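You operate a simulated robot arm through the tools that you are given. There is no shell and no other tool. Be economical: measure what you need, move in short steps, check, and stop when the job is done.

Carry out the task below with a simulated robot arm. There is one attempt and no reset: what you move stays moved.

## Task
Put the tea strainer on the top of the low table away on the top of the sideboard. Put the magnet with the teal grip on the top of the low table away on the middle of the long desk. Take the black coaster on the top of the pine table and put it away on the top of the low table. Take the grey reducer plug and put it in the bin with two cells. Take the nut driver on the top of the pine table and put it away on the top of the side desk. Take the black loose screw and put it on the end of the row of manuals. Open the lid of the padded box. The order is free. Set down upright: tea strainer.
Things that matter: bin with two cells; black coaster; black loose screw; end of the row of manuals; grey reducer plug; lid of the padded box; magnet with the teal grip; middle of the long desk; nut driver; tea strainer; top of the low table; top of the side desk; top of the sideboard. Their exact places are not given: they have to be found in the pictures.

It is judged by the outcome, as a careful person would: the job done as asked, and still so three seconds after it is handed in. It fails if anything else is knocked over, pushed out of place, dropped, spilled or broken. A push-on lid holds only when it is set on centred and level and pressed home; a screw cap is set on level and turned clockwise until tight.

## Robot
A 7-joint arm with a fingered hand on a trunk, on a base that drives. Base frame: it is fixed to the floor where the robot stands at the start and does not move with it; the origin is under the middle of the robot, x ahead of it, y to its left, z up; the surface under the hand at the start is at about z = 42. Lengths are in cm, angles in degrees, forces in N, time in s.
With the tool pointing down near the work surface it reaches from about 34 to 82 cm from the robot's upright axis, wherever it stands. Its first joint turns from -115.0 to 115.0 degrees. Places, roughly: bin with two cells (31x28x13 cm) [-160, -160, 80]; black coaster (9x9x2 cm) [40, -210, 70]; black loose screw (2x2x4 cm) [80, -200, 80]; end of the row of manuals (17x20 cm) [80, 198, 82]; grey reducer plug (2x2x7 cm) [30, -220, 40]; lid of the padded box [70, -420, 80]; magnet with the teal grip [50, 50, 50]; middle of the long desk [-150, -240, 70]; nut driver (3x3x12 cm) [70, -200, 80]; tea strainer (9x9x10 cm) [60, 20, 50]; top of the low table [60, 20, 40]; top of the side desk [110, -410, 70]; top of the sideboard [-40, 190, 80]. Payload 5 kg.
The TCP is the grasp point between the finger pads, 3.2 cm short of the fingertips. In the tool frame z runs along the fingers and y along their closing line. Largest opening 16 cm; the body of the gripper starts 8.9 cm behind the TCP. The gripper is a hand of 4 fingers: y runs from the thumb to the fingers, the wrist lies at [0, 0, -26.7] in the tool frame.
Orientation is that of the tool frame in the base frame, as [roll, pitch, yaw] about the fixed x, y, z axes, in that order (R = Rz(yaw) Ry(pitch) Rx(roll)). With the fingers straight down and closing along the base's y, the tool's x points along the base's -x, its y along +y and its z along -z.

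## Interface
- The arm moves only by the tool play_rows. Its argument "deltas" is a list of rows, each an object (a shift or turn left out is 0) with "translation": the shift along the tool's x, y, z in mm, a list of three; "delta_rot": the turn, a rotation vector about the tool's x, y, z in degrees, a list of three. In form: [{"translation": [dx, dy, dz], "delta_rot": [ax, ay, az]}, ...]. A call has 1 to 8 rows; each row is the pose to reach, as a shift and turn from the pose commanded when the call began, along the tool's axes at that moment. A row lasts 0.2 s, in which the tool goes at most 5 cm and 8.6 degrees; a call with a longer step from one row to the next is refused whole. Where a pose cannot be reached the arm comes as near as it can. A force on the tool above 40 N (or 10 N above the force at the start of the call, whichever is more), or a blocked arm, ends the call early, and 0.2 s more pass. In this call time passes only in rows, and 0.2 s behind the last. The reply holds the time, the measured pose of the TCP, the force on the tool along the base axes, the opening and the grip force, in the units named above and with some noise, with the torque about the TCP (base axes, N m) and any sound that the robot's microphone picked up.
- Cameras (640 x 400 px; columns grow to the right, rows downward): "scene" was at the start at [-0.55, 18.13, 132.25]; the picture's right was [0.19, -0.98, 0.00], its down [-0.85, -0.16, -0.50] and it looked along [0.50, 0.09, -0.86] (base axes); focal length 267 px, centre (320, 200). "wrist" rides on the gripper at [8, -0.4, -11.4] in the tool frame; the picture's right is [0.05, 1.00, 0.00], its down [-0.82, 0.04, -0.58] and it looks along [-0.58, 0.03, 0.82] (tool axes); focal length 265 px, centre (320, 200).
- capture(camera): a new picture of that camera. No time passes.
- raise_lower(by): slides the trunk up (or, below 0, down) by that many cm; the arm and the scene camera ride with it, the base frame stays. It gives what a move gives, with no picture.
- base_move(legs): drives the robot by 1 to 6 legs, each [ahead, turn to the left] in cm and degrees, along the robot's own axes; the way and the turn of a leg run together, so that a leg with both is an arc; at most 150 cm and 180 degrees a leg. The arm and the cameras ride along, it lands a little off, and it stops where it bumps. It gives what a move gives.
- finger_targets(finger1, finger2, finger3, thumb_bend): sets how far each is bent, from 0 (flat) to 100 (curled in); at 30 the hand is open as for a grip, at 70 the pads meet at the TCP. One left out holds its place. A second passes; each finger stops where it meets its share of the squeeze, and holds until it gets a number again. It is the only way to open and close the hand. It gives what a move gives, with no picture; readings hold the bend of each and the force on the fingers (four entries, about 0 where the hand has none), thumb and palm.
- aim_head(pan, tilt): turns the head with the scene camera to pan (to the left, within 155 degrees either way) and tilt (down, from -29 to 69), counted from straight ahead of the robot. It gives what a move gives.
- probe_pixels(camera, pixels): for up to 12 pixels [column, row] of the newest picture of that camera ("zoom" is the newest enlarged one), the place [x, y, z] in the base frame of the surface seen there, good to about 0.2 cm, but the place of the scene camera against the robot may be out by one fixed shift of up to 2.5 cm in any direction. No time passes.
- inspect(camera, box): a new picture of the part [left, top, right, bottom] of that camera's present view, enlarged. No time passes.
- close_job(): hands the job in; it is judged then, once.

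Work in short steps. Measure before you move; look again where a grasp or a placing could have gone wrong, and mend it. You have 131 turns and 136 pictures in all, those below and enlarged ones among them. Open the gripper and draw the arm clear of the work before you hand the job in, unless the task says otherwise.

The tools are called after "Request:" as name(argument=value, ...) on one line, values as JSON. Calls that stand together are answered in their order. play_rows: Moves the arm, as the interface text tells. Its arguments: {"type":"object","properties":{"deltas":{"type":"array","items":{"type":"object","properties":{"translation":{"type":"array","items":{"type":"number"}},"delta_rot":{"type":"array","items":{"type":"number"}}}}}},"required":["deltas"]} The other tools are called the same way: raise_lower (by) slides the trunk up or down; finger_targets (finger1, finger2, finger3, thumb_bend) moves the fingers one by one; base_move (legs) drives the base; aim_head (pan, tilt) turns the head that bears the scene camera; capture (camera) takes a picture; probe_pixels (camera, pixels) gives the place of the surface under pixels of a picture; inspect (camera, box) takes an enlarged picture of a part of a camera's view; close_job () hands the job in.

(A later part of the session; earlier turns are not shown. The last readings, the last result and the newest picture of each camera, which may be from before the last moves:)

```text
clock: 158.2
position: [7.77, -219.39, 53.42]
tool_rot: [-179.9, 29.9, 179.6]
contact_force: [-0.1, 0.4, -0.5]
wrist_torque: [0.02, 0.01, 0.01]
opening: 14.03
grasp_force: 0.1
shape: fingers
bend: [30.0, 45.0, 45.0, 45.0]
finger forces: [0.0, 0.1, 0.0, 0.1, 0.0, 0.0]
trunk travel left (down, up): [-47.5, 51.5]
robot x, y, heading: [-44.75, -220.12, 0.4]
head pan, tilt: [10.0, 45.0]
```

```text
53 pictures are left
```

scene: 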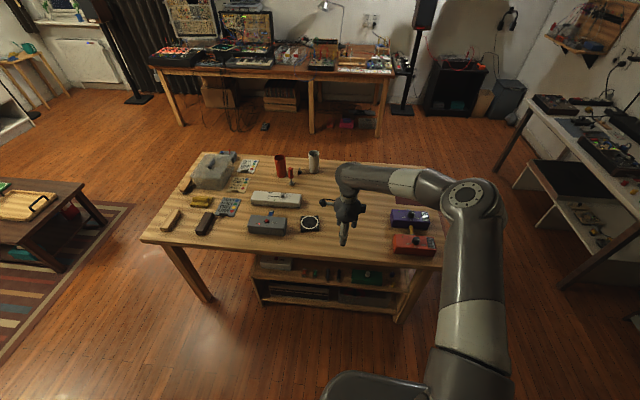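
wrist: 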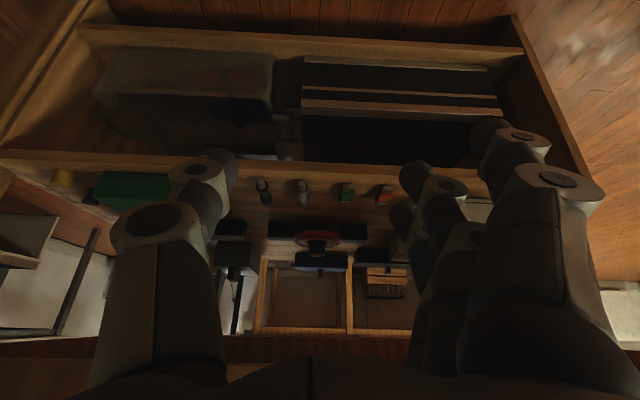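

Now the plugs show at (264,190) black, (303,192) grey. I zoom and probe the grey one.

Request:
inspect(camera="wrist", box=[240, 160, 400, 220])

Request:
probe_pixels(camera="wrist", pixels=[[303, 184], [303, 190], [304, 198], [304, 203], [264, 185], [264, 200], [285, 180], [285, 200], [347, 195], [290, 350]])

```text
4.00 times, centred on (320, 190) of wrist
```

zoom: 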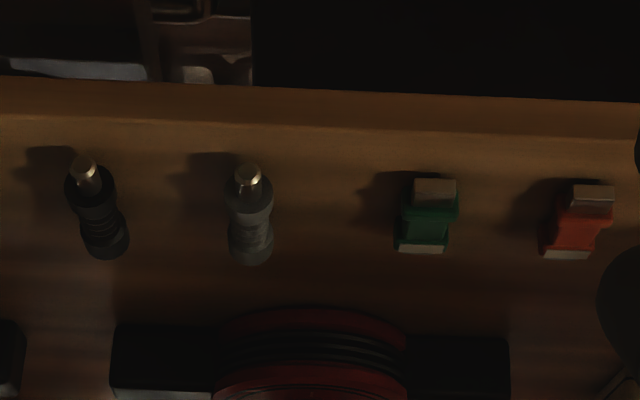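

```text
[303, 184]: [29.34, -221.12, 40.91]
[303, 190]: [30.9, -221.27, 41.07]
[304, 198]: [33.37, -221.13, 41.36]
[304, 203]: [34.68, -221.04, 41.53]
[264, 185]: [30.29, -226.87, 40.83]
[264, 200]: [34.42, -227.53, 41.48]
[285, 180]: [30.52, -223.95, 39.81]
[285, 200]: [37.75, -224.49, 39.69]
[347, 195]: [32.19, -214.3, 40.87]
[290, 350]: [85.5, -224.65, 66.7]
```

True plug line y=-221.15, x 28.5–35.5, top 41.4, shelf 39.75. I re-curl finger 1, set the others to 56, and slide in under the table to z 43.

Request:
finger_targets(finger1=100, finger2=57, finger3=57, thumb_bend=57)

Request:
play_rows(deltas=[{"translation": [-28, -5, 33]}, {"translation": [-56, -10, 66]}, {"translation": [-84, -14, 99]}, {"translation": [-111, -17.5, 132]}, {"translation": [-136, -17.5, 155]}, {"translation": [-160, -17.5, 178]}, {"translation": [-145, -17.5, 204]}])

Request:
finger_targets(finger2=72, finger3=72, thumb_bend=72)

Request:
capture(camera="wrist")

```text
clock: 159.2
position: [7.73, -219.41, 53.33]
tool_rot: [-180.0, 30.1, 179.7]
contact_force: [0.0, 0.3, -0.5]
wrist_torque: [0.01, 0.0, 0.0]
opening: 5.77
grasp_force: 0.0
shape: fingers
bend: [100.0, 56.0, 56.0, 56.0]
finger forces: [0.0, 0.0, 0.1, 0.0, 0.1, 0.0]
trunk travel left (down, up): [-47.5, 51.5]
robot x, y, heading: [-44.9, -220.05, 0.6]
head pan, tilt: [10.0, 45.0]
```

```text
clock: 160.9
position: [31.1, -221.54, 43.82]
tool_rot: [-179.9, 31.1, -180.0]
contact_force: [-1.1, 0.3, 18.3]
wrist_torque: [-0.89, -0.26, -0.02]
opening: 5.76
grasp_force: 9.1
shape: fingers
bend: [100.0, 56.0, 56.0, 57.0]
finger forces: [0.0, 0.1, 0.1, 0.0, 18.9, 0.0]
trunk travel left (down, up): [-47.5, 51.5]
robot x, y, heading: [-44.71, -220.15, 0.6]
head pan, tilt: [10.0, 45.0]
stopped in row 7: the force on the tool passed its limit at 44 N (the readings are from after the stop); the commanded pose is now the measured one
```

```text
clock: 161.9
position: [30.85, -221.52, 43.41]
tool_rot: [180.0, 30.6, 179.9]
contact_force: [0.3, -0.4, 2.6]
wrist_torque: [-0.07, -0.03, -0.02]
opening: 5.06
grasp_force: 7.3
shape: fingers
bend: [100.0, 69.0, 72.0, 69.0]
finger forces: [0.0, 6.6, 0.0, 0.1, 8.1, 0.1]
trunk travel left (down, up): [-47.5, 51.5]
robot x, y, heading: [-44.63, -219.93, 0.4]
head pan, tilt: [10.0, 45.0]
```

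```text
51 pictures are left
```

wrist: 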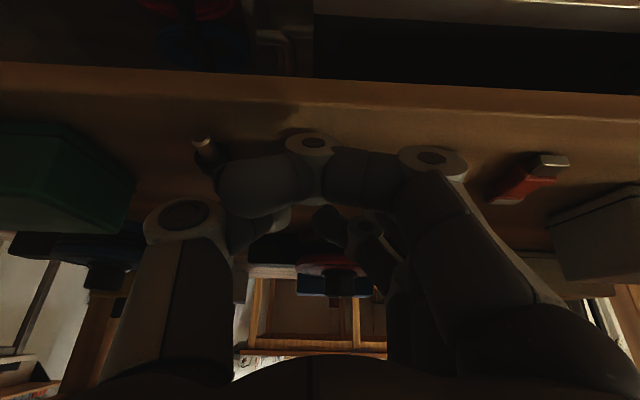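

Thumb and finger 2 hold ~7 N at 69. I squeeze slightly more and lift 4 cm to check.

Request:
finger_targets(finger2=76, finger3=76, thumb_bend=74)

Request:
play_rows(deltas=[{"translation": [-10, 0, -17]}, {"translation": [-20, 0, -35]}])

Request:
inspect(camera="wrist", box=[160, 100, 480, 300])

Request:
capture(camera="scene")

```text
clock: 162.9
position: [30.97, -221.51, 43.36]
tool_rot: [180.0, 30.6, 179.9]
contact_force: [0.2, -0.9, -0.2]
wrist_torque: [0.02, 0.04, 0.03]
opening: 5.0
grasp_force: 7.4
shape: fingers
bend: [100.0, 68.0, 76.0, 71.0]
finger forces: [0.0, 7.5, 0.1, 0.0, 7.6, 0.1]
trunk travel left (down, up): [-47.5, 51.5]
robot x, y, heading: [-44.56, -220.35, 0.5]
head pan, tilt: [10.0, 45.0]
```

```text
clock: 163.5
position: [30.77, -221.49, 47.53]
tool_rot: [180.0, 30.7, 179.8]
contact_force: [-0.7, 0.3, 0.0]
wrist_torque: [0.01, -0.02, 0.0]
opening: 4.97
grasp_force: 7.8
shape: fingers
bend: [100.0, 68.0, 76.0, 71.0]
finger forces: [0.0, 7.4, 0.0, 0.0, 7.7, 0.0]
trunk travel left (down, up): [-47.5, 51.5]
robot x, y, heading: [-44.83, -220.18, 0.4]
head pan, tilt: [10.0, 45.0]
```

```text
2.00 times, centred on (320, 200) of wrist
```

zoom: 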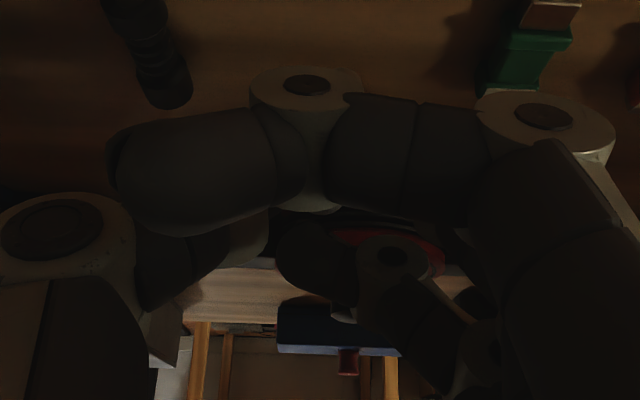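

```text
49 pictures are left
```

scene: 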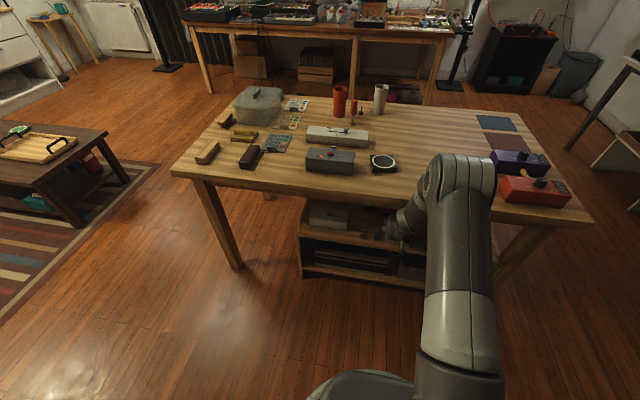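

The plug's place between the black one and the green connector is empty; the grip holds 7.5 N. I draw out horizontally and look.

Request:
play_rows(deltas=[{"translation": [35, 0, -20]}, {"translation": [70, 0, -40]}, {"translation": [105, 0, -60]}, {"translation": [140, 0, -80]}, {"translation": [175, 0, -100]}, {"translation": [208, 0, -120]}])

Request:
raise_lower(by=45)

Request:
aim_head(pan=0, tilt=60)

Request:
inspect(camera="scene", box=[220, 60, 420, 260])

Request:
capture(camera="wrist")

```text
clock: 164.9
position: [6.85, -221.24, 47.22]
tool_rot: [-179.9, 30.7, 179.8]
contact_force: [0.4, -0.1, -0.3]
wrist_torque: [-0.02, -0.02, 0.01]
opening: 4.98
grasp_force: 6.7
shape: fingers
bend: [100.0, 68.0, 76.0, 71.0]
finger forces: [0.0, 7.0, 0.0, 0.0, 7.5, 0.0]
trunk travel left (down, up): [-47.5, 51.5]
robot x, y, heading: [-44.97, -220.15, 0.7]
head pan, tilt: [10.0, 45.0]
```

```text
refused: 45 is not a number from -40 to 40
```

```text
clock: 165.7
position: [6.81, -221.28, 47.25]
tool_rot: [180.0, 30.6, 180.0]
contact_force: [1.4, 0.4, -0.4]
wrist_torque: [0.01, 0.06, 0.02]
opening: 5.01
grasp_force: 7.3
shape: fingers
bend: [100.0, 68.0, 76.0, 71.0]
finger forces: [0.0, 7.0, 0.1, 0.0, 7.6, 0.0]
trunk travel left (down, up): [-47.5, 51.5]
robot x, y, heading: [-45.02, -220.21, 0.4]
head pan, tilt: [0.0, 60.0]
```

```text
2.00 times, centred on (320, 160) of scene
```

zoom: 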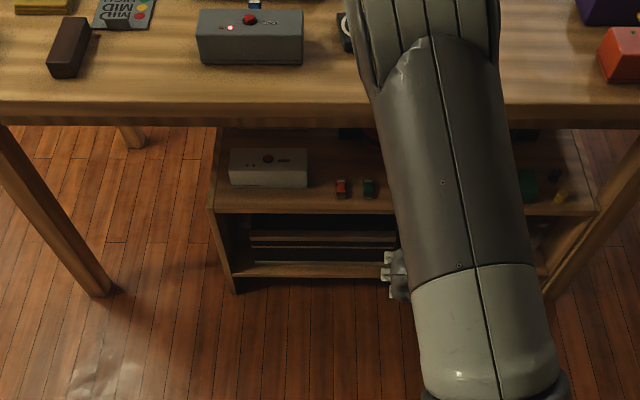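

```text
47 pictures are left
```

wrist: 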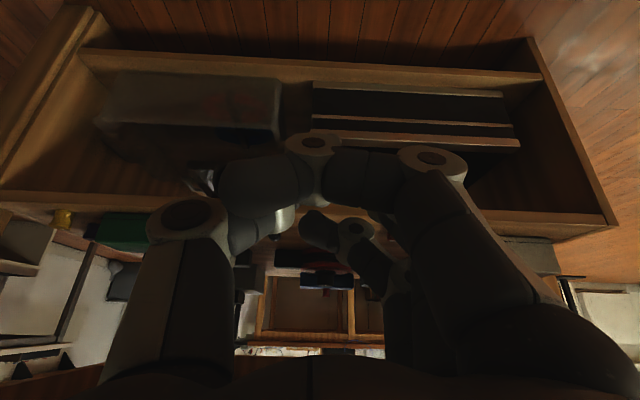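

I uncurl finger 1 (no load on it) to see whether the plug is held.

Request:
finger_targets(finger1=30)

Request:
inspect(camera="wrist", box=[160, 120, 460, 300])

Request:
raise_lower(by=38)

```text
clock: 166.7
position: [6.81, -221.34, 47.21]
tool_rot: [-180.0, 30.6, 179.9]
contact_force: [-0.4, 0.3, -0.7]
wrist_torque: [0.0, 0.0, 0.04]
opening: 8.73
grasp_force: 0.0
shape: fingers
bend: [30.0, 71.0, 76.0, 73.0]
finger forces: [0.0, 0.0, 0.1, 0.0, 0.1, 0.1]
trunk travel left (down, up): [-47.5, 51.5]
robot x, y, heading: [-44.76, -220.04, 0.5]
head pan, tilt: [0.0, 60.0]
```

```text
2.13 times, centred on (310, 210) of wrist
```

zoom: 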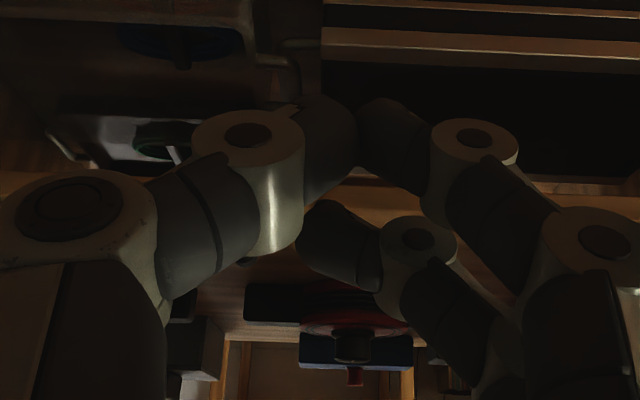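

```text
clock: 170.4
position: [6.79, -221.32, 85.12]
tool_rot: [-180.0, 30.7, 180.0]
contact_force: [0.6, 0.7, -1.2]
wrist_torque: [0.01, -0.04, 0.01]
opening: 8.71
grasp_force: 0.0
shape: fingers
bend: [30.0, 71.0, 76.0, 73.0]
finger forces: [0.1, 0.0, 0.1, 0.0, 0.1, 0.0]
trunk travel left (down, up): [-85.5, 13.5]
robot x, y, heading: [-44.51, -220.39, 0.7]
head pan, tilt: [0.0, 60.0]
```

The force vanished: nothing is held (thumb had squeezed finger 1). I lower again with finger 1 open and look for the plug.

Request:
raise_lower(by=-34)

Request:
finger_targets(finger1=30, finger2=30, finger3=30, thumb_bend=30)

Request:
inspect(camera="wrist", box=[200, 120, 440, 260])

```text
clock: 173.7
position: [6.91, -221.29, 51.2]
tool_rot: [-180.0, 30.7, 179.8]
contact_force: [-0.1, 0.0, -0.2]
wrist_torque: [0.0, 0.02, -0.03]
opening: 8.73
grasp_force: 0.1
shape: fingers
bend: [30.0, 71.0, 76.0, 73.0]
finger forces: [0.0, 0.0, 0.1, 0.0, 0.0, 0.0]
trunk travel left (down, up): [-51.5, 47.5]
robot x, y, heading: [-44.89, -220.27, 0.5]
head pan, tilt: [0.0, 60.0]
```

```text
clock: 174.7
position: [6.78, -221.25, 51.26]
tool_rot: [-179.9, 30.6, 179.8]
contact_force: [0.4, 0.1, 0.1]
wrist_torque: [-0.04, 0.0, -0.02]
opening: 17.0
grasp_force: 0.1
shape: fingers
bend: [30.0, 30.0, 30.0, 30.0]
finger forces: [0.0, 0.0, 0.1, 0.1, 0.1, 0.0]
trunk travel left (down, up): [-51.5, 47.5]
robot x, y, heading: [-44.72, -220.12, 0.6]
head pan, tilt: [0.0, 60.0]
```

```text
2.67 times, centred on (320, 190) of wrist
```

zoom: 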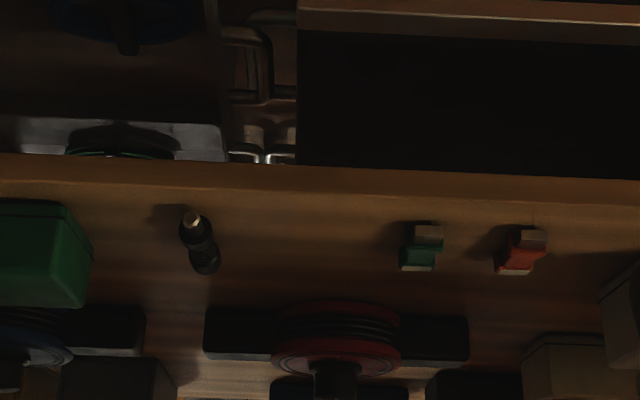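

The grey plug is gone from the shelf: it must have dropped to the floor when I opened finger 1. I back off, swing the arm aside and look at the floor near (7,-221).

Request:
base_move(legs=[[-30, 0], [0, 45]])

Request:
aim_head(pan=-45, tilt=50)

Request:
capture(camera="scene")

```text
clock: 178.8
position: [-37.15, -184.97, 51.23]
tool_rot: [-180.0, 30.5, -135.7]
contact_force: [-0.6, -0.4, -0.4]
wrist_torque: [0.0, -0.02, 0.01]
opening: 16.97
grasp_force: 0.1
shape: fingers
bend: [30.0, 30.0, 30.0, 30.0]
finger forces: [0.0, 0.1, 0.0, 0.1, 0.0, 0.0]
trunk travel left (down, up): [-51.5, 47.5]
robot x, y, heading: [-74.6, -220.75, 45.2]
head pan, tilt: [0.0, 60.0]
```

```text
clock: 179.9
position: [-37.19, -184.89, 51.22]
tool_rot: [180.0, 30.6, -135.6]
contact_force: [-1.0, 0.2, -0.1]
wrist_torque: [0.02, -0.01, 0.01]
opening: 17.0
grasp_force: 0.1
shape: fingers
bend: [30.0, 30.0, 30.0, 30.0]
finger forces: [0.0, 0.0, 0.0, 0.0, 0.1, 0.0]
trunk travel left (down, up): [-51.5, 47.5]
robot x, y, heading: [-74.64, -220.49, 45.0]
head pan, tilt: [-45.0, 50.0]
```

```text
44 pictures are left
```

scene: 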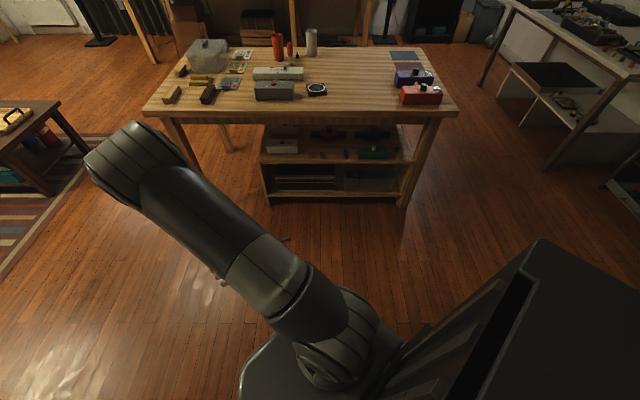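

Something small shows at (285,240). I zoom there.

Request:
inspect(camera="scene", box=[230, 190, 430, 310])

Request:
probe_pixels(camera="scene", pixels=[[286, 239], [320, 240], [283, 242]])

```text
3.20 times, centred on (330, 250) of scene
```

zoom: 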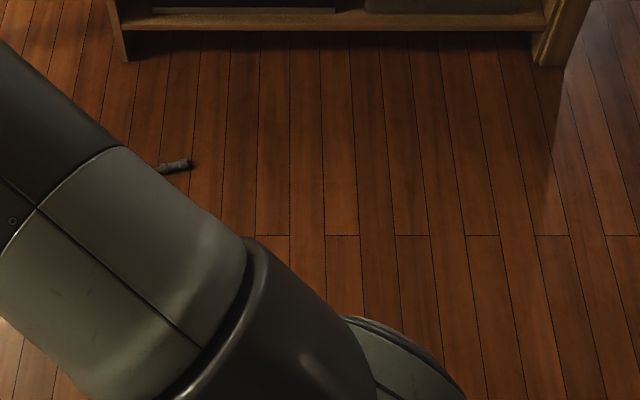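

```text
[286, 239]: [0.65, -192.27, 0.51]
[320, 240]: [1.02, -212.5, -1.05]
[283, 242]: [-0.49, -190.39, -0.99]
```

The plug lies on the floor near (0.5,-191.4), roughly along y. I approach, set the hand vertical and turn it to close along x, and lower the trunk.

Request:
base_move(legs=[[0, -24], [20, 0]])

Request:
play_rows(deltas=[{"delta_rot": [0, 7.7, 0]}, {"delta_rot": [0, 15.3, 0]}, {"delta_rot": [0, 23, 0]}, {"delta_rot": [0, 30.6, 0]}])

Request:
play_rows(deltas=[{"delta_rot": [0, 0, 8.5]}, {"delta_rot": [0, 0, 17]}, {"delta_rot": [0, 0, 25.5]}, {"delta_rot": [0, 0, 34]}, {"delta_rot": [0, 0, 42.5]}, {"delta_rot": [0, 0, 51]}, {"delta_rot": [0, 0, 59.5]}, {"delta_rot": [0, 0, 68]}])

Request:
play_rows(deltas=[{"delta_rot": [0, 0, 8.5]}, {"delta_rot": [0, 0, 17]}, {"delta_rot": [0, 0, 25.5]}, {"delta_rot": [0, 0, 34]}, {"delta_rot": [0, 0, 42]}])

Request:
raise_lower(by=-36)

Request:
capture(camera="wrist")

```text
clock: 182.8
position: [-7.18, -197.27, 51.28]
tool_rot: [-179.9, 30.5, -160.5]
contact_force: [-0.9, -0.8, 0.1]
wrist_torque: [-0.01, 0.0, -0.02]
opening: 17.01
grasp_force: 0.1
shape: fingers
bend: [30.0, 30.0, 30.0, 30.0]
finger forces: [0.0, 0.0, 0.0, 0.1, 0.1, 0.1]
trunk travel left (down, up): [-51.5, 47.5]
robot x, y, heading: [-55.93, -213.42, 20.2]
head pan, tilt: [-45.0, 50.0]
```

```text
clock: 183.8
position: [-6.98, -197.21, 51.19]
tool_rot: [-179.9, 0.0, -160.4]
contact_force: [-0.5, -0.4, 0.3]
wrist_torque: [0.01, -0.05, -0.03]
opening: 17.0
grasp_force: 0.1
shape: fingers
bend: [30.0, 30.0, 30.0, 30.0]
finger forces: [0.1, 0.1, 0.1, 0.0, 0.1, 0.0]
trunk travel left (down, up): [-51.5, 47.5]
robot x, y, heading: [-55.99, -213.2, 20.2]
head pan, tilt: [-45.0, 50.0]
```

```text
clock: 185.6
position: [-7.12, -197.26, 51.21]
tool_rot: [-180.0, 0.1, 131.2]
contact_force: [0.1, 0.1, 0.3]
wrist_torque: [-0.04, -0.01, 0.04]
opening: 17.02
grasp_force: 0.1
shape: fingers
bend: [30.0, 30.0, 30.0, 30.0]
finger forces: [0.0, 0.1, 0.1, 0.1, 0.0, 0.2]
trunk travel left (down, up): [-51.5, 47.5]
robot x, y, heading: [-56.13, -213.31, 20.0]
head pan, tilt: [-45.0, 50.0]
```

```text
clock: 186.8
position: [-7.14, -197.28, 51.2]
tool_rot: [180.0, 0.0, 89.3]
contact_force: [0.7, 0.8, 0.6]
wrist_torque: [0.02, 0.0, -0.03]
opening: 17.0
grasp_force: 0.0
shape: fingers
bend: [30.0, 30.0, 30.0, 30.0]
finger forces: [0.0, 0.1, 0.1, 0.0, 0.0, 0.0]
trunk travel left (down, up): [-51.5, 47.5]
robot x, y, heading: [-56.01, -213.32, 20.2]
head pan, tilt: [-45.0, 50.0]
```

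```text
clock: 190.3
position: [-7.15, -197.28, 15.22]
tool_rot: [-179.9, 0.1, 89.5]
contact_force: [-0.7, 0.2, 0.3]
wrist_torque: [-0.02, 0.01, 0.0]
opening: 17.01
grasp_force: 0.0
shape: fingers
bend: [30.0, 30.0, 30.0, 30.0]
finger forces: [0.0, 0.1, 0.0, 0.0, 0.0, 0.1]
trunk travel left (down, up): [-15.5, 83.5]
robot x, y, heading: [-56.23, -213.26, 20.0]
head pan, tilt: [-45.0, 50.0]
```

```text
42 pictures are left
```

wrist: 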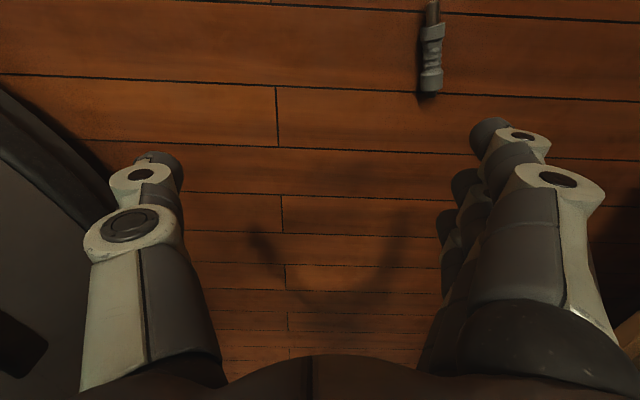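

The plug is seen at (430,60). I probe it.

Request:
probe_pixels(camera="wrist", pixels=[[431, 85], [432, 60], [433, 35], [433, 8], [460, 60], [420, 92]])

```text
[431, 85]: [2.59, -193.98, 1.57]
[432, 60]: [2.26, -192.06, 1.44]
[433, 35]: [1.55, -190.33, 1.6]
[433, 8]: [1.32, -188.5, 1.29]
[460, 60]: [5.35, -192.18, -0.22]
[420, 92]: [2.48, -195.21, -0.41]
```

Plug centre (2.1,-191.8), axis ~103°, floor -0.2. I move over it, turn -13.6°, and go down to z≈3.5, then close.

Request:
finger_targets(finger1=48, finger2=48, finger3=48, thumb_bend=48)

Request:
play_rows(deltas=[{"translation": [28, 46, 0], "delta_rot": [0, 0, -6.8]}, {"translation": [56, 92, 0], "delta_rot": [0, 0, -13.6]}, {"translation": [56, 92, 45], "delta_rot": [0, 0, -13.6]}, {"translation": [56, 92, 85], "delta_rot": [0, 0, -13.6]}, {"translation": [56, 92, 108], "delta_rot": [0, 0, -13.6]}, {"translation": [56, 92, 117], "delta_rot": [0, 0, -13.6]}])

Request:
finger_targets(finger1=74, finger2=74, finger3=74, thumb_bend=74)

Request:
play_rows(deltas=[{"translation": [0, 0, -45]}, {"translation": [0, 0, -90]}])

Request:
capture(camera="wrist")

```text
clock: 191.3
position: [-7.05, -197.28, 15.22]
tool_rot: [180.0, -0.1, 89.5]
contact_force: [-0.9, 0.4, 0.0]
wrist_torque: [0.0, -0.02, 0.0]
opening: 9.99
grasp_force: 0.1
shape: fingers
bend: [48.0, 48.0, 48.0, 48.0]
finger forces: [0.1, 0.0, 0.0, 0.0, 0.0, 0.0]
trunk travel left (down, up): [-15.5, 83.5]
robot x, y, heading: [-56.19, -213.29, 20.1]
head pan, tilt: [-45.0, 50.0]
```

```text
refused: row 1 steps farther than a row can; nothing moved
```

```text
clock: 192.3
position: [-7.15, -197.24, 15.22]
tool_rot: [-180.0, 0.0, 89.5]
contact_force: [0.3, -0.1, -0.5]
wrist_torque: [0.01, 0.01, 0.02]
opening: 1.76
grasp_force: 0.1
shape: fingers
bend: [74.0, 72.0, 74.0, 72.0]
finger forces: [0.0, 0.0, 0.0, 0.0, 0.1, 0.1]
trunk travel left (down, up): [-15.5, 83.5]
robot x, y, heading: [-55.85, -213.48, 19.9]
head pan, tilt: [-45.0, 50.0]
```

```text
clock: 192.9
position: [-7.1, -197.06, 24.1]
tool_rot: [180.0, 0.0, 89.6]
contact_force: [0.1, -0.9, 0.6]
wrist_torque: [0.02, 0.01, -0.02]
opening: 1.73
grasp_force: 0.0
shape: fingers
bend: [74.0, 72.0, 74.0, 72.0]
finger forces: [0.0, 0.1, 0.0, 0.2, 0.0, 0.0]
trunk travel left (down, up): [-15.5, 83.5]
robot x, y, heading: [-56.04, -213.36, 19.9]
head pan, tilt: [-45.0, 50.0]
```

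```text
41 pictures are left
```

wrist: 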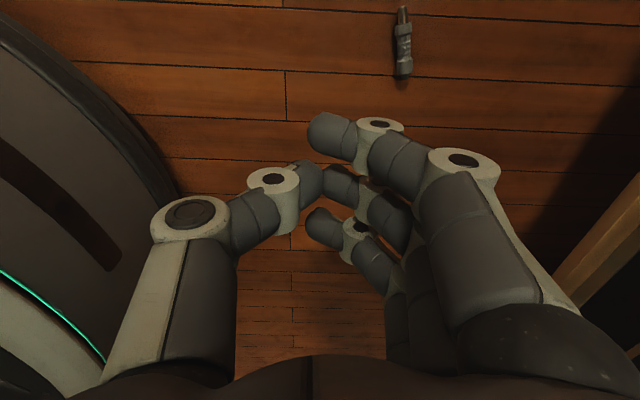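

One row was too long and the arm had not moved over. I redo it with shorter rows from here.

Request:
finger_targets(finger1=48, finger2=48, finger3=48, thumb_bend=48)

Request:
play_rows(deltas=[{"translation": [18, 30, 10], "delta_rot": [0, 0, -6.8]}, {"translation": [37, 61, 40], "delta_rot": [0, 0, -13.6]}, {"translation": [54, 91, 70], "delta_rot": [0, 0, -13.6]}, {"translation": [54, 91, 115], "delta_rot": [0, 0, -13.6]}, {"translation": [54, 91, 155], "delta_rot": [0, 0, -13.6]}, {"translation": [54, 91, 190], "delta_rot": [0, 0, -13.6]}, {"translation": [54, 91, 205], "delta_rot": [0, 0, -13.6]}])

Request:
finger_targets(finger1=78, finger2=78, finger3=78, thumb_bend=75)

Request:
play_rows(deltas=[{"translation": [0, 0, -25]}])

Request:
capture(camera="wrist")

```text
clock: 193.9
position: [-7.02, -197.14, 24.2]
tool_rot: [-180.0, 0.0, 89.4]
contact_force: [-0.1, -0.1, 0.5]
wrist_torque: [0.05, -0.03, -0.02]
opening: 9.85
grasp_force: 0.0
shape: fingers
bend: [48.0, 48.0, 48.0, 48.0]
finger forces: [0.0, 0.0, 0.0, 0.0, 0.1, 0.0]
trunk travel left (down, up): [-15.5, 83.5]
robot x, y, heading: [-56.23, -213.47, 20.1]
head pan, tilt: [-45.0, 50.0]
```

```text
clock: 195.5
position: [2.17, -191.87, 3.94]
tool_rot: [179.7, 0.1, 103.0]
contact_force: [1.1, -1.1, 25.9]
wrist_torque: [-0.34, 1.31, 0.02]
opening: 9.93
grasp_force: 12.9
shape: fingers
bend: [49.0, 49.0, 49.0, 48.0]
finger forces: [1.1, 1.1, 1.2, 0.0, 23.3, 0.0]
trunk travel left (down, up): [-15.5, 83.5]
robot x, y, heading: [-56.22, -213.29, 19.9]
head pan, tilt: [-45.0, 50.0]
```

```text
clock: 196.5
position: [1.97, -191.9, 3.64]
tool_rot: [180.0, 0.0, 103.1]
contact_force: [-0.5, 0.4, 1.4]
wrist_torque: [0.01, 0.01, 0.0]
opening: 1.87
grasp_force: 0.6
shape: fingers
bend: [78.0, 78.0, 78.0, 69.0]
finger forces: [0.2, 0.1, 1.4, 0.0, 0.0, 0.0]
trunk travel left (down, up): [-15.5, 83.5]
robot x, y, heading: [-56.07, -213.5, 20.1]
head pan, tilt: [-45.0, 50.0]
```

```text
clock: 196.9
position: [2.03, -191.79, 6.18]
tool_rot: [179.9, 0.1, 103.1]
contact_force: [-0.8, 0.3, -0.3]
wrist_torque: [-0.03, 0.0, 0.01]
opening: 1.89
grasp_force: 0.1
shape: fingers
bend: [78.0, 78.0, 78.0, 69.0]
finger forces: [0.0, 0.0, 0.1, 0.0, 0.1, 0.0]
trunk travel left (down, up): [-15.5, 83.5]
robot x, y, heading: [-56.27, -213.46, 19.8]
head pan, tilt: [-45.0, 50.0]
```

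```text
40 pictures are left
```

wrist: 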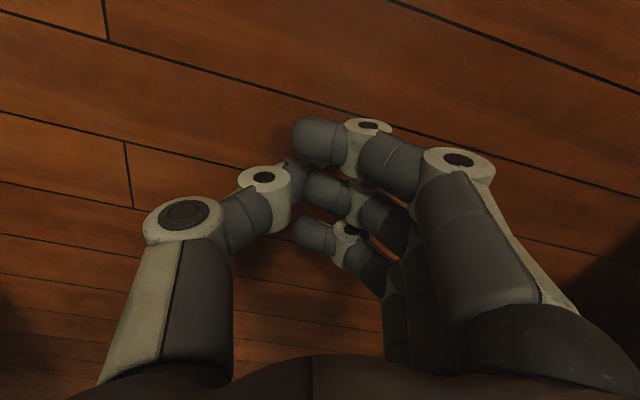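

Readings show no grip. I open, rise and look where the plug is.

Request:
finger_targets(finger1=45, finger2=45, finger3=45, thumb_bend=45)

Request:
play_rows(deltas=[{"translation": [0, 0, -45]}, {"translation": [0, 0, -90]}])

Request:
capture(camera="wrist")

```text
clock: 197.9
position: [2.11, -191.86, 6.17]
tool_rot: [-180.0, 0.0, 103.0]
contact_force: [0.4, -0.5, -0.4]
wrist_torque: [0.01, -0.01, 0.01]
opening: 11.05
grasp_force: 0.1
shape: fingers
bend: [45.0, 45.0, 45.0, 45.0]
finger forces: [0.0, 0.0, 0.0, 0.1, 0.0, 0.0]
trunk travel left (down, up): [-15.5, 83.5]
robot x, y, heading: [-56.12, -213.37, 20.1]
head pan, tilt: [-45.0, 50.0]
```

```text
clock: 198.5
position: [1.97, -192.02, 15.32]
tool_rot: [-179.9, 0.0, 103.1]
contact_force: [0.1, 0.2, -0.4]
wrist_torque: [0.0, 0.01, -0.02]
opening: 11.06
grasp_force: 0.2
shape: fingers
bend: [45.0, 45.0, 45.0, 45.0]
finger forces: [0.0, 0.1, 0.0, 0.0, 0.0, 0.1]
trunk travel left (down, up): [-15.5, 83.5]
robot x, y, heading: [-56.07, -213.32, 20.3]
head pan, tilt: [-45.0, 50.0]
```

```text
39 pictures are left
```

wrist: 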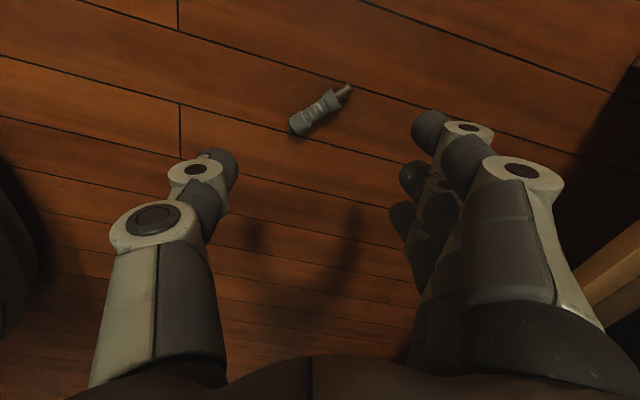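

The plug lies diagonally at (318,110). I probe its ends.

Request:
probe_pixels(camera="wrist", pixels=[[297, 126], [310, 115], [325, 103], [345, 90], [318, 110]])

```text
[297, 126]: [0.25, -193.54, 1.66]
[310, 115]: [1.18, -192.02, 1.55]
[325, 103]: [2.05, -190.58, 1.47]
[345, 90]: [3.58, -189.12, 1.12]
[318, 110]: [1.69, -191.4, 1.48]
```

Axis now 53°, centre (1.2,-192.0). I turn +50°, pre-close to 60 so the tips stay low, press down to z≈3.1 and close.

Request:
finger_targets(finger1=60, finger2=60, finger3=60, thumb_bend=60)

Request:
play_rows(deltas=[{"translation": [0, -2, 0], "delta_rot": [0, 0, 8.4]}, {"translation": [0, -4, 0], "delta_rot": [0, 0, 16.8]}, {"translation": [1, -8, 20], "delta_rot": [0, 0, 25.2]}, {"translation": [1, -8, 40], "delta_rot": [0, 0, 33.6]}, {"translation": [1, -8, 60], "delta_rot": [0, 0, 42]}, {"translation": [1, -8, 85], "delta_rot": [0, 0, 50]}, {"translation": [1, -8, 110], "delta_rot": [0, 0, 50]}, {"translation": [1, -8, 122], "delta_rot": [0, 0, 50]}])

Request:
finger_targets(finger1=73, finger2=73, finger3=73, thumb_bend=73)

Request:
capture(camera="wrist")

```text
clock: 199.5
position: [2.07, -192.0, 15.16]
tool_rot: [179.9, 0.1, 103.1]
contact_force: [-0.6, 0.2, 0.7]
wrist_torque: [-0.01, -0.03, 0.01]
opening: 5.44
grasp_force: 0.1
shape: fingers
bend: [60.0, 60.0, 60.0, 60.0]
finger forces: [0.0, 0.0, 0.0, 0.0, 0.1, 0.0]
trunk travel left (down, up): [-15.5, 83.5]
robot x, y, heading: [-56.0, -213.76, 20.3]
head pan, tilt: [-45.0, 50.0]
```

```text
clock: 201.3
position: [1.36, -192.17, 3.88]
tool_rot: [180.0, -0.1, 52.8]
contact_force: [-7.4, -2.8, 30.8]
wrist_torque: [0.44, 1.24, 0.27]
opening: 5.42
grasp_force: 15.3
shape: fingers
bend: [60.0, 60.0, 60.0, 61.0]
finger forces: [0.4, 0.4, 0.4, 0.0, 29.6, 0.0]
trunk travel left (down, up): [-15.5, 83.5]
robot x, y, heading: [-56.17, -213.31, 20.3]
head pan, tilt: [-45.0, 50.0]
stopped in row 8: the force on the tool passed its limit at 57 N (the readings are from after the stop); the commanded pose is now the measured one
```

```text
clock: 202.3
position: [1.32, -192.29, 3.63]
tool_rot: [179.8, 0.1, 52.9]
contact_force: [-0.2, -0.8, 0.1]
wrist_torque: [0.04, 0.0, -0.01]
opening: 2.59
grasp_force: 11.0
shape: fingers
bend: [72.0, 72.0, 72.0, 69.0]
finger forces: [3.1, 5.8, 2.5, 0.0, 9.9, 0.0]
trunk travel left (down, up): [-15.5, 83.5]
robot x, y, heading: [-56.0, -213.05, 19.9]
head pan, tilt: [-45.0, 50.0]
```

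```text
38 pictures are left
```

wrist: 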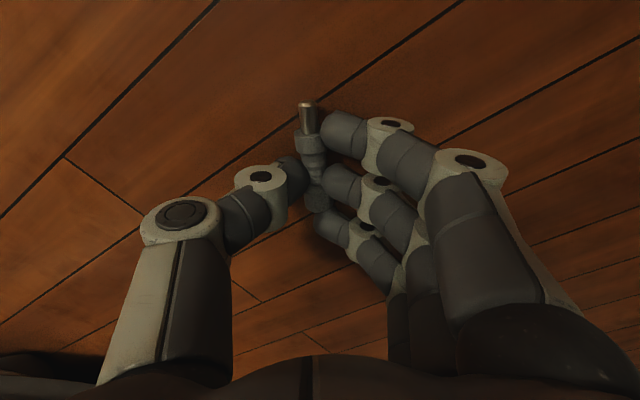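

The plug is pinched with 11 N, its metal tip visible at (307,110). I lift, raise the trunk fully and drive to the two-cell bin.

Request:
play_rows(deltas=[{"translation": [0, 0, -40]}, {"translation": [0, 0, -80]}, {"translation": [0, 0, -120]}])

Request:
raise_lower(by=40)

Request:
raise_lower(by=40)

Request:
base_move(legs=[[0, 97.5], [56, 0], [0, 62.5]])

Request:
aim_head(pan=0, tilt=50)

Request:
capture(camera="scene")

Request:
capture(camera="wrist")

```text
clock: 203.1
position: [1.4, -192.06, 15.37]
tool_rot: [179.9, 0.0, 52.8]
contact_force: [0.3, 0.3, 0.1]
wrist_torque: [-0.02, 0.01, -0.02]
opening: 2.61
grasp_force: 9.9
shape: fingers
bend: [72.0, 72.0, 72.0, 69.0]
finger forces: [3.1, 5.7, 2.4, 0.1, 9.8, 0.1]
trunk travel left (down, up): [-15.5, 83.5]
robot x, y, heading: [-55.87, -213.73, 20.3]
head pan, tilt: [-45.0, 50.0]
```

```text
clock: 206.9
position: [1.25, -191.93, 55.46]
tool_rot: [180.0, 0.0, 52.9]
contact_force: [0.0, -0.3, 0.2]
wrist_torque: [0.02, 0.01, 0.0]
opening: 2.61
grasp_force: 10.2
shape: fingers
bend: [72.0, 72.0, 72.0, 69.0]
finger forces: [3.1, 5.8, 2.5, 0.0, 9.7, 0.0]
trunk travel left (down, up): [-55.5, 43.5]
robot x, y, heading: [-56.05, -213.31, 20.3]
head pan, tilt: [-45.0, 50.0]
```

```text
clock: 210.7
position: [1.33, -192.09, 95.49]
tool_rot: [180.0, 0.1, 52.9]
contact_force: [0.7, -0.2, -0.7]
wrist_torque: [0.01, -0.02, 0.0]
opening: 2.57
grasp_force: 10.3
shape: fingers
bend: [72.0, 72.0, 72.0, 69.0]
finger forces: [3.0, 5.7, 2.4, 0.0, 9.7, 0.0]
trunk travel left (down, up): [-95.5, 3.5]
robot x, y, heading: [-56.05, -213.27, 20.1]
head pan, tilt: [-45.0, 50.0]
```

```text
clock: 220.8
position: [-143.86, -165.8, 95.37]
tool_rot: [179.9, 0.0, -145.8]
contact_force: [0.7, 0.2, -0.1]
wrist_torque: [0.03, 0.02, -0.02]
opening: 2.56
grasp_force: 9.4
shape: fingers
bend: [72.0, 72.0, 72.0, 69.0]
finger forces: [2.8, 6.2, 1.3, 0.0, 8.7, 0.1]
trunk travel left (down, up): [-95.5, 3.5]
robot x, y, heading: [-82.93, -163.81, -178.5]
head pan, tilt: [-45.0, 50.0]
```

```text
clock: 222.0
position: [-143.74, -165.81, 95.45]
tool_rot: [180.0, 0.0, -145.7]
contact_force: [-0.1, -0.1, -0.3]
wrist_torque: [-0.01, 0.0, 0.02]
opening: 2.56
grasp_force: 9.2
shape: fingers
bend: [72.0, 72.0, 72.0, 69.0]
finger forces: [2.8, 6.3, 1.3, 0.0, 8.7, 0.1]
trunk travel left (down, up): [-95.5, 3.5]
robot x, y, heading: [-82.78, -163.54, -178.5]
head pan, tilt: [0.0, 50.0]
```

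```text
37 pictures are left
```

scene: 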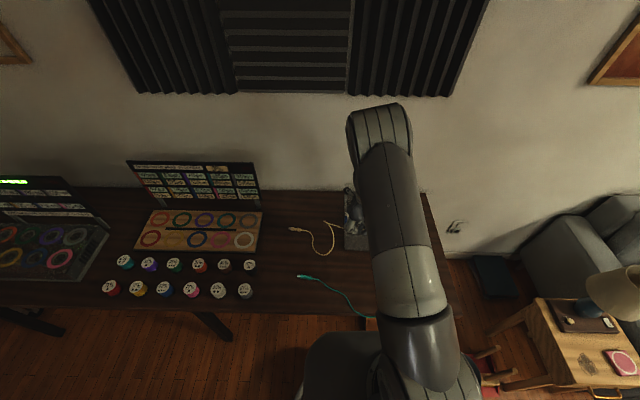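

```text
36 pictures are left
```

wrist: 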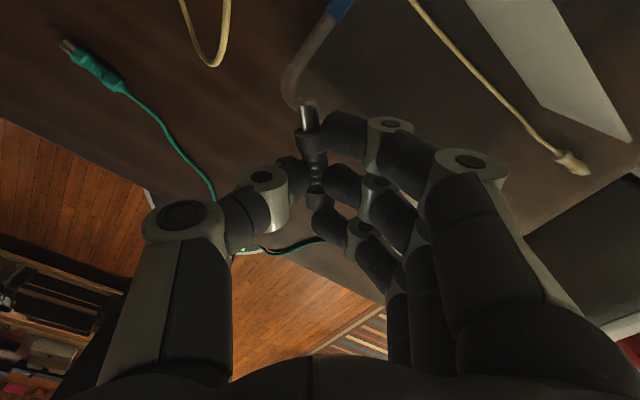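

The plug is held over the bin region. I probe the wrist view to locate the bin's walls and cells.

Request:
probe_pixels(camera="wrist", pixels=[[500, 20], [560, 90], [620, 130], [400, 60], [360, 30], [560, 160], [310, 60], [250, 120], [150, 50], [420, 110], [600, 40], [300, 20]])

Request:
inspect(camera="scene", box=[260, 150, 460, 330])

```text
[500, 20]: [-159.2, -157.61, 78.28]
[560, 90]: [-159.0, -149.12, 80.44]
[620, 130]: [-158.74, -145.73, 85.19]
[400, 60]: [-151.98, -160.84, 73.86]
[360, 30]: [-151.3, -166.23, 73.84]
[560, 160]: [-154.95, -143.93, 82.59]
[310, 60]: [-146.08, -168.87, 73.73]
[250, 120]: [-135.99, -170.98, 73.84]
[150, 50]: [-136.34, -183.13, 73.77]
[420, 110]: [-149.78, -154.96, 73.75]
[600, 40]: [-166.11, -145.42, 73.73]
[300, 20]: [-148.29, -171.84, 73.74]
```

```text
2.22 times, centred on (360, 240) of scene
```

zoom: 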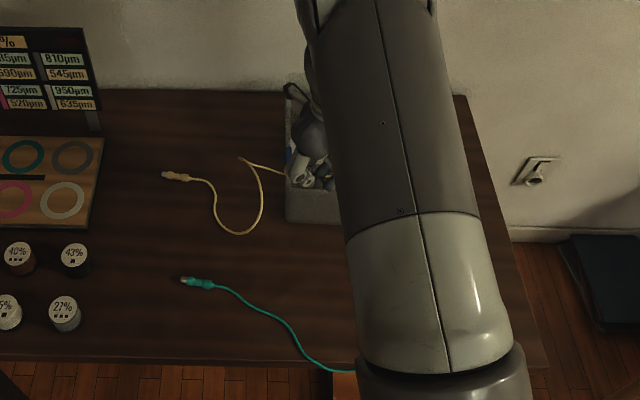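

Request:
probe_pixels(camera="zoom", pixels=[[288, 215], [300, 225], [325, 222], [291, 150], [287, 90], [310, 200], [310, 140], [310, 170], [325, 185], [290, 195]])

Request:
base_move(legs=[[0, 28]])

Request:
aim_head(pan=-30, tilt=50)

Request:
inspect(camera="scene", box=[260, 120, 500, 320])

```text
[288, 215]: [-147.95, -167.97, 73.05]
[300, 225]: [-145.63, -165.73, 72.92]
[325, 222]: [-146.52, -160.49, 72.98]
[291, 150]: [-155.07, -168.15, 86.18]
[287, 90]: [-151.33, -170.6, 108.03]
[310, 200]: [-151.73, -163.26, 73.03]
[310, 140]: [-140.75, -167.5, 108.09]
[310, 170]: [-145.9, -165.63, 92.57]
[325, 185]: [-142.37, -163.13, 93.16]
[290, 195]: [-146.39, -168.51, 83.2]
```

```text
clock: 223.8
position: [-135.48, -194.63, 95.53]
tool_rot: [179.9, 0.3, -117.5]
contact_force: [-0.2, -0.8, -0.1]
wrist_torque: [-0.01, 0.01, -0.03]
opening: 2.55
grasp_force: 9.3
shape: fingers
bend: [72.0, 72.0, 73.0, 69.0]
finger forces: [2.8, 6.2, 1.1, 0.1, 8.6, 0.0]
trunk travel left (down, up): [-95.5, 3.5]
robot x, y, heading: [-82.54, -163.79, -150.3]
head pan, tilt: [0.0, 50.0]
```

```text
clock: 224.7
position: [-135.44, -194.65, 95.5]
tool_rot: [180.0, 0.0, -117.6]
contact_force: [0.2, -0.6, 0.2]
wrist_torque: [0.06, -0.04, -0.02]
opening: 2.58
grasp_force: 10.2
shape: fingers
bend: [72.0, 72.0, 73.0, 69.0]
finger forces: [2.8, 6.2, 1.1, 0.1, 8.6, 0.0]
trunk travel left (down, up): [-95.5, 3.5]
robot x, y, heading: [-82.63, -163.44, -150.1]
head pan, tilt: [-30.0, 50.0]
```

```text
2.00 times, centred on (380, 220) of scene
```

zoom: 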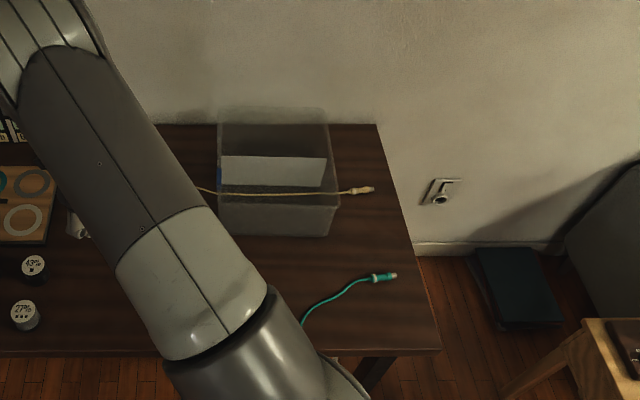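

The bin is clear now: divider across the middle. I probe its rim, divider and the cable.

Request:
probe_pixels(camera="zoom", pixels=[[225, 205], [330, 205], [270, 158], [270, 180], [222, 112], [325, 112], [280, 215], [280, 140], [280, 192], [360, 189], [335, 205], [280, 232]])

```text
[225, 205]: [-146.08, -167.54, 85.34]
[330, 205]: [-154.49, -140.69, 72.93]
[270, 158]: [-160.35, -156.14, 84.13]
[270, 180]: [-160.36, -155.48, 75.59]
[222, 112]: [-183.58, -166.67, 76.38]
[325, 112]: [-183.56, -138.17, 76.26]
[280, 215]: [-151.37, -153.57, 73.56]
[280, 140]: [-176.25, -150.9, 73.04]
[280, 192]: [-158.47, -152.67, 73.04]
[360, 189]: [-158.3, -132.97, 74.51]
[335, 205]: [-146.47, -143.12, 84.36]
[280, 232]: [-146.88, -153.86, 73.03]
```

Front cell spans about x -147…-160, y -168…-142. I turn back and move over its centre (-153,-156), turning the hand to close along y.

Request:
base_move(legs=[[0, -28.3]])

Request:
play_rows(deltas=[{"translation": [5, 28, 0], "delta_rot": [0, 0, 7]}, {"translation": [10, 56, 0], "delta_rot": [0, 0, 14]}, {"translation": [15, 84, 0], "delta_rot": [0, 0, 21]}, {"translation": [18, 112, 0], "delta_rot": [0, 0, 28]}, {"translation": [21, 138, 0], "delta_rot": [0, 0, 34]}])

Request:
capture(camera="wrist")

```text
clock: 226.5
position: [-143.68, -166.36, 95.44]
tool_rot: [-180.0, 0.0, -145.2]
contact_force: [-0.9, 0.4, 0.0]
wrist_torque: [0.0, 0.01, 0.02]
opening: 2.55
grasp_force: 9.2
shape: fingers
bend: [72.0, 72.0, 73.0, 69.0]
finger forces: [2.7, 6.3, 1.0, 0.0, 8.5, 0.1]
trunk travel left (down, up): [-95.5, 3.5]
robot x, y, heading: [-82.48, -163.86, -178.1]
head pan, tilt: [-30.0, 50.0]
```

```text
clock: 227.7
position: [-153.44, -156.2, 95.4]
tool_rot: [-179.9, 0.1, -179.3]
contact_force: [0.1, -1.1, -0.4]
wrist_torque: [-0.05, 0.0, 0.03]
opening: 2.55
grasp_force: 9.1
shape: fingers
bend: [72.0, 72.0, 73.0, 69.0]
finger forces: [2.8, 6.3, 1.0, 0.0, 8.4, 0.0]
trunk travel left (down, up): [-95.5, 3.5]
robot x, y, heading: [-82.61, -164.05, -178.0]
head pan, tilt: [-30.0, 50.0]
```

```text
33 pictures are left
```

wrist: 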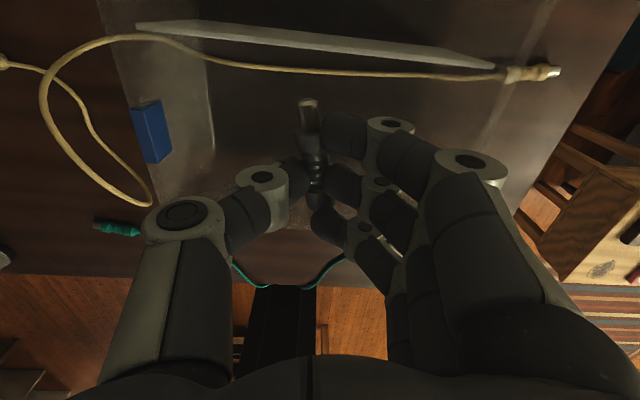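

Plug is over the front cell, walls at (205,100) and (505,110). I lower to z 82.5, release and rise.

Request:
play_rows(deltas=[{"translation": [0, 0, 45]}, {"translation": [0, 0, 85]}, {"translation": [0, 0, 115]}, {"translation": [0, 0, 132]}])

Request:
finger_targets(finger1=58, finger2=58, finger3=58, thumb_bend=58)

Request:
play_rows(deltas=[{"translation": [0, 0, -45]}, {"translation": [0, 0, -90]}, {"translation": [0, 0, -130]}])

Request:
capture(camera="wrist")

```text
clock: 228.7
position: [-153.28, -156.34, 82.26]
tool_rot: [-180.0, 0.0, -179.2]
contact_force: [-0.4, 0.4, -0.2]
wrist_torque: [-0.02, 0.0, -0.01]
opening: 2.55
grasp_force: 9.3
shape: fingers
bend: [72.0, 72.0, 73.0, 69.0]
finger forces: [2.9, 6.4, 1.0, 0.0, 8.4, 0.0]
trunk travel left (down, up): [-95.5, 3.5]
robot x, y, heading: [-82.31, -164.13, -178.3]
head pan, tilt: [-30.0, 50.0]
```

```text
clock: 229.7
position: [-153.28, -156.18, 82.2]
tool_rot: [179.9, 0.0, -179.3]
contact_force: [0.1, -0.5, 0.9]
wrist_torque: [0.01, 0.03, 0.01]
opening: 6.37
grasp_force: 0.2
shape: fingers
bend: [57.0, 57.0, 57.0, 57.0]
finger forces: [0.0, 0.0, 0.0, 0.1, 0.0, 0.1]
trunk travel left (down, up): [-95.5, 3.5]
robot x, y, heading: [-82.34, -164.03, -178.1]
head pan, tilt: [-30.0, 50.0]
```

```text
clock: 230.5
position: [-153.25, -156.57, 95.56]
tool_rot: [-180.0, 0.0, -179.3]
contact_force: [0.0, -0.2, -0.2]
wrist_torque: [0.04, 0.02, 0.0]
opening: 6.33
grasp_force: 0.1
shape: fingers
bend: [57.0, 57.0, 57.0, 57.0]
finger forces: [0.0, 0.0, 0.0, 0.0, 0.0, 0.0]
trunk travel left (down, up): [-95.5, 3.5]
robot x, y, heading: [-82.27, -164.11, -178.0]
head pan, tilt: [-30.0, 50.0]
```

```text
32 pictures are left
```

wrist: 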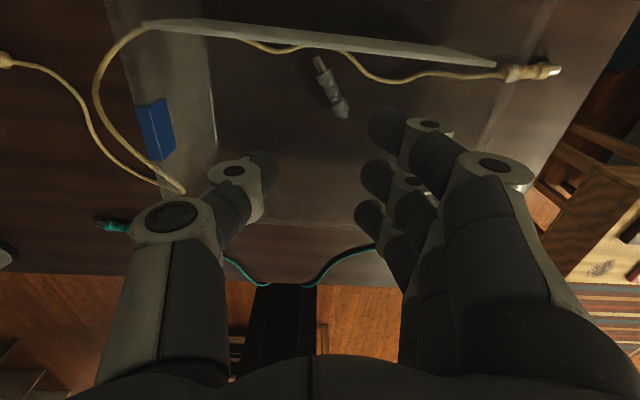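

The plug lies in the front cell. Next I drive to the pine table's near side at (-10,-199) for the nut driver.

Request:
base_move(legs=[[0, 152], [78, 0], [0, 26]])

Request:
finger_targets(finger1=46, finger2=46, finger3=46, thumb_bend=46)

Request:
capture(camera="wrist")

```text
clock: 242.1
position: [54.72, -214.75, 95.55]
tool_rot: [180.0, 0.1, -3.8]
contact_force: [-0.2, 0.1, 0.4]
wrist_torque: [-0.07, 0.0, -0.02]
opening: 6.36
grasp_force: 0.1
shape: fingers
bend: [57.0, 57.0, 57.0, 57.0]
finger forces: [0.0, 0.1, 0.0, 0.0, 0.0, 0.0]
trunk travel left (down, up): [-95.5, 3.5]
robot x, y, heading: [-15.08, -201.66, -2.7]
head pan, tilt: [-30.0, 50.0]
```

```text
clock: 243.1
position: [54.81, -214.81, 95.56]
tool_rot: [180.0, 0.0, -3.8]
contact_force: [-0.2, -0.2, 0.2]
wrist_torque: [-0.03, 0.01, 0.01]
opening: 10.65
grasp_force: 0.0
shape: fingers
bend: [46.0, 46.0, 46.0, 46.0]
finger forces: [0.1, 0.0, 0.0, 0.0, 0.1, 0.1]
trunk travel left (down, up): [-95.5, 3.5]
robot x, y, heading: [-15.02, -201.66, -2.9]
head pan, tilt: [-30.0, 50.0]
```

```text
31 pictures are left
```

wrist: 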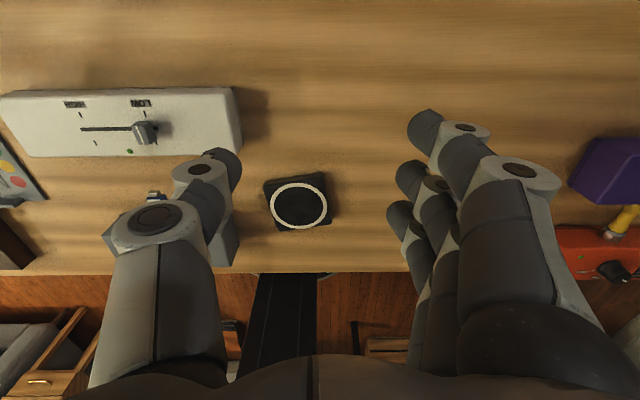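

The black coaster is right here at (297,203); I take it now. I probe its corners.

Request:
probe_pixels(camera="wrist", pixels=[[267, 185], [320, 174], [330, 218], [276, 228], [297, 203], [350, 230], [265, 215]])

```text
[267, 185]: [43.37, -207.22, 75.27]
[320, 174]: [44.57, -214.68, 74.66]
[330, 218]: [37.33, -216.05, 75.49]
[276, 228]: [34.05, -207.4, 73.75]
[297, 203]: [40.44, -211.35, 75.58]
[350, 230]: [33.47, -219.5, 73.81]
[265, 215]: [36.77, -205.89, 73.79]
```

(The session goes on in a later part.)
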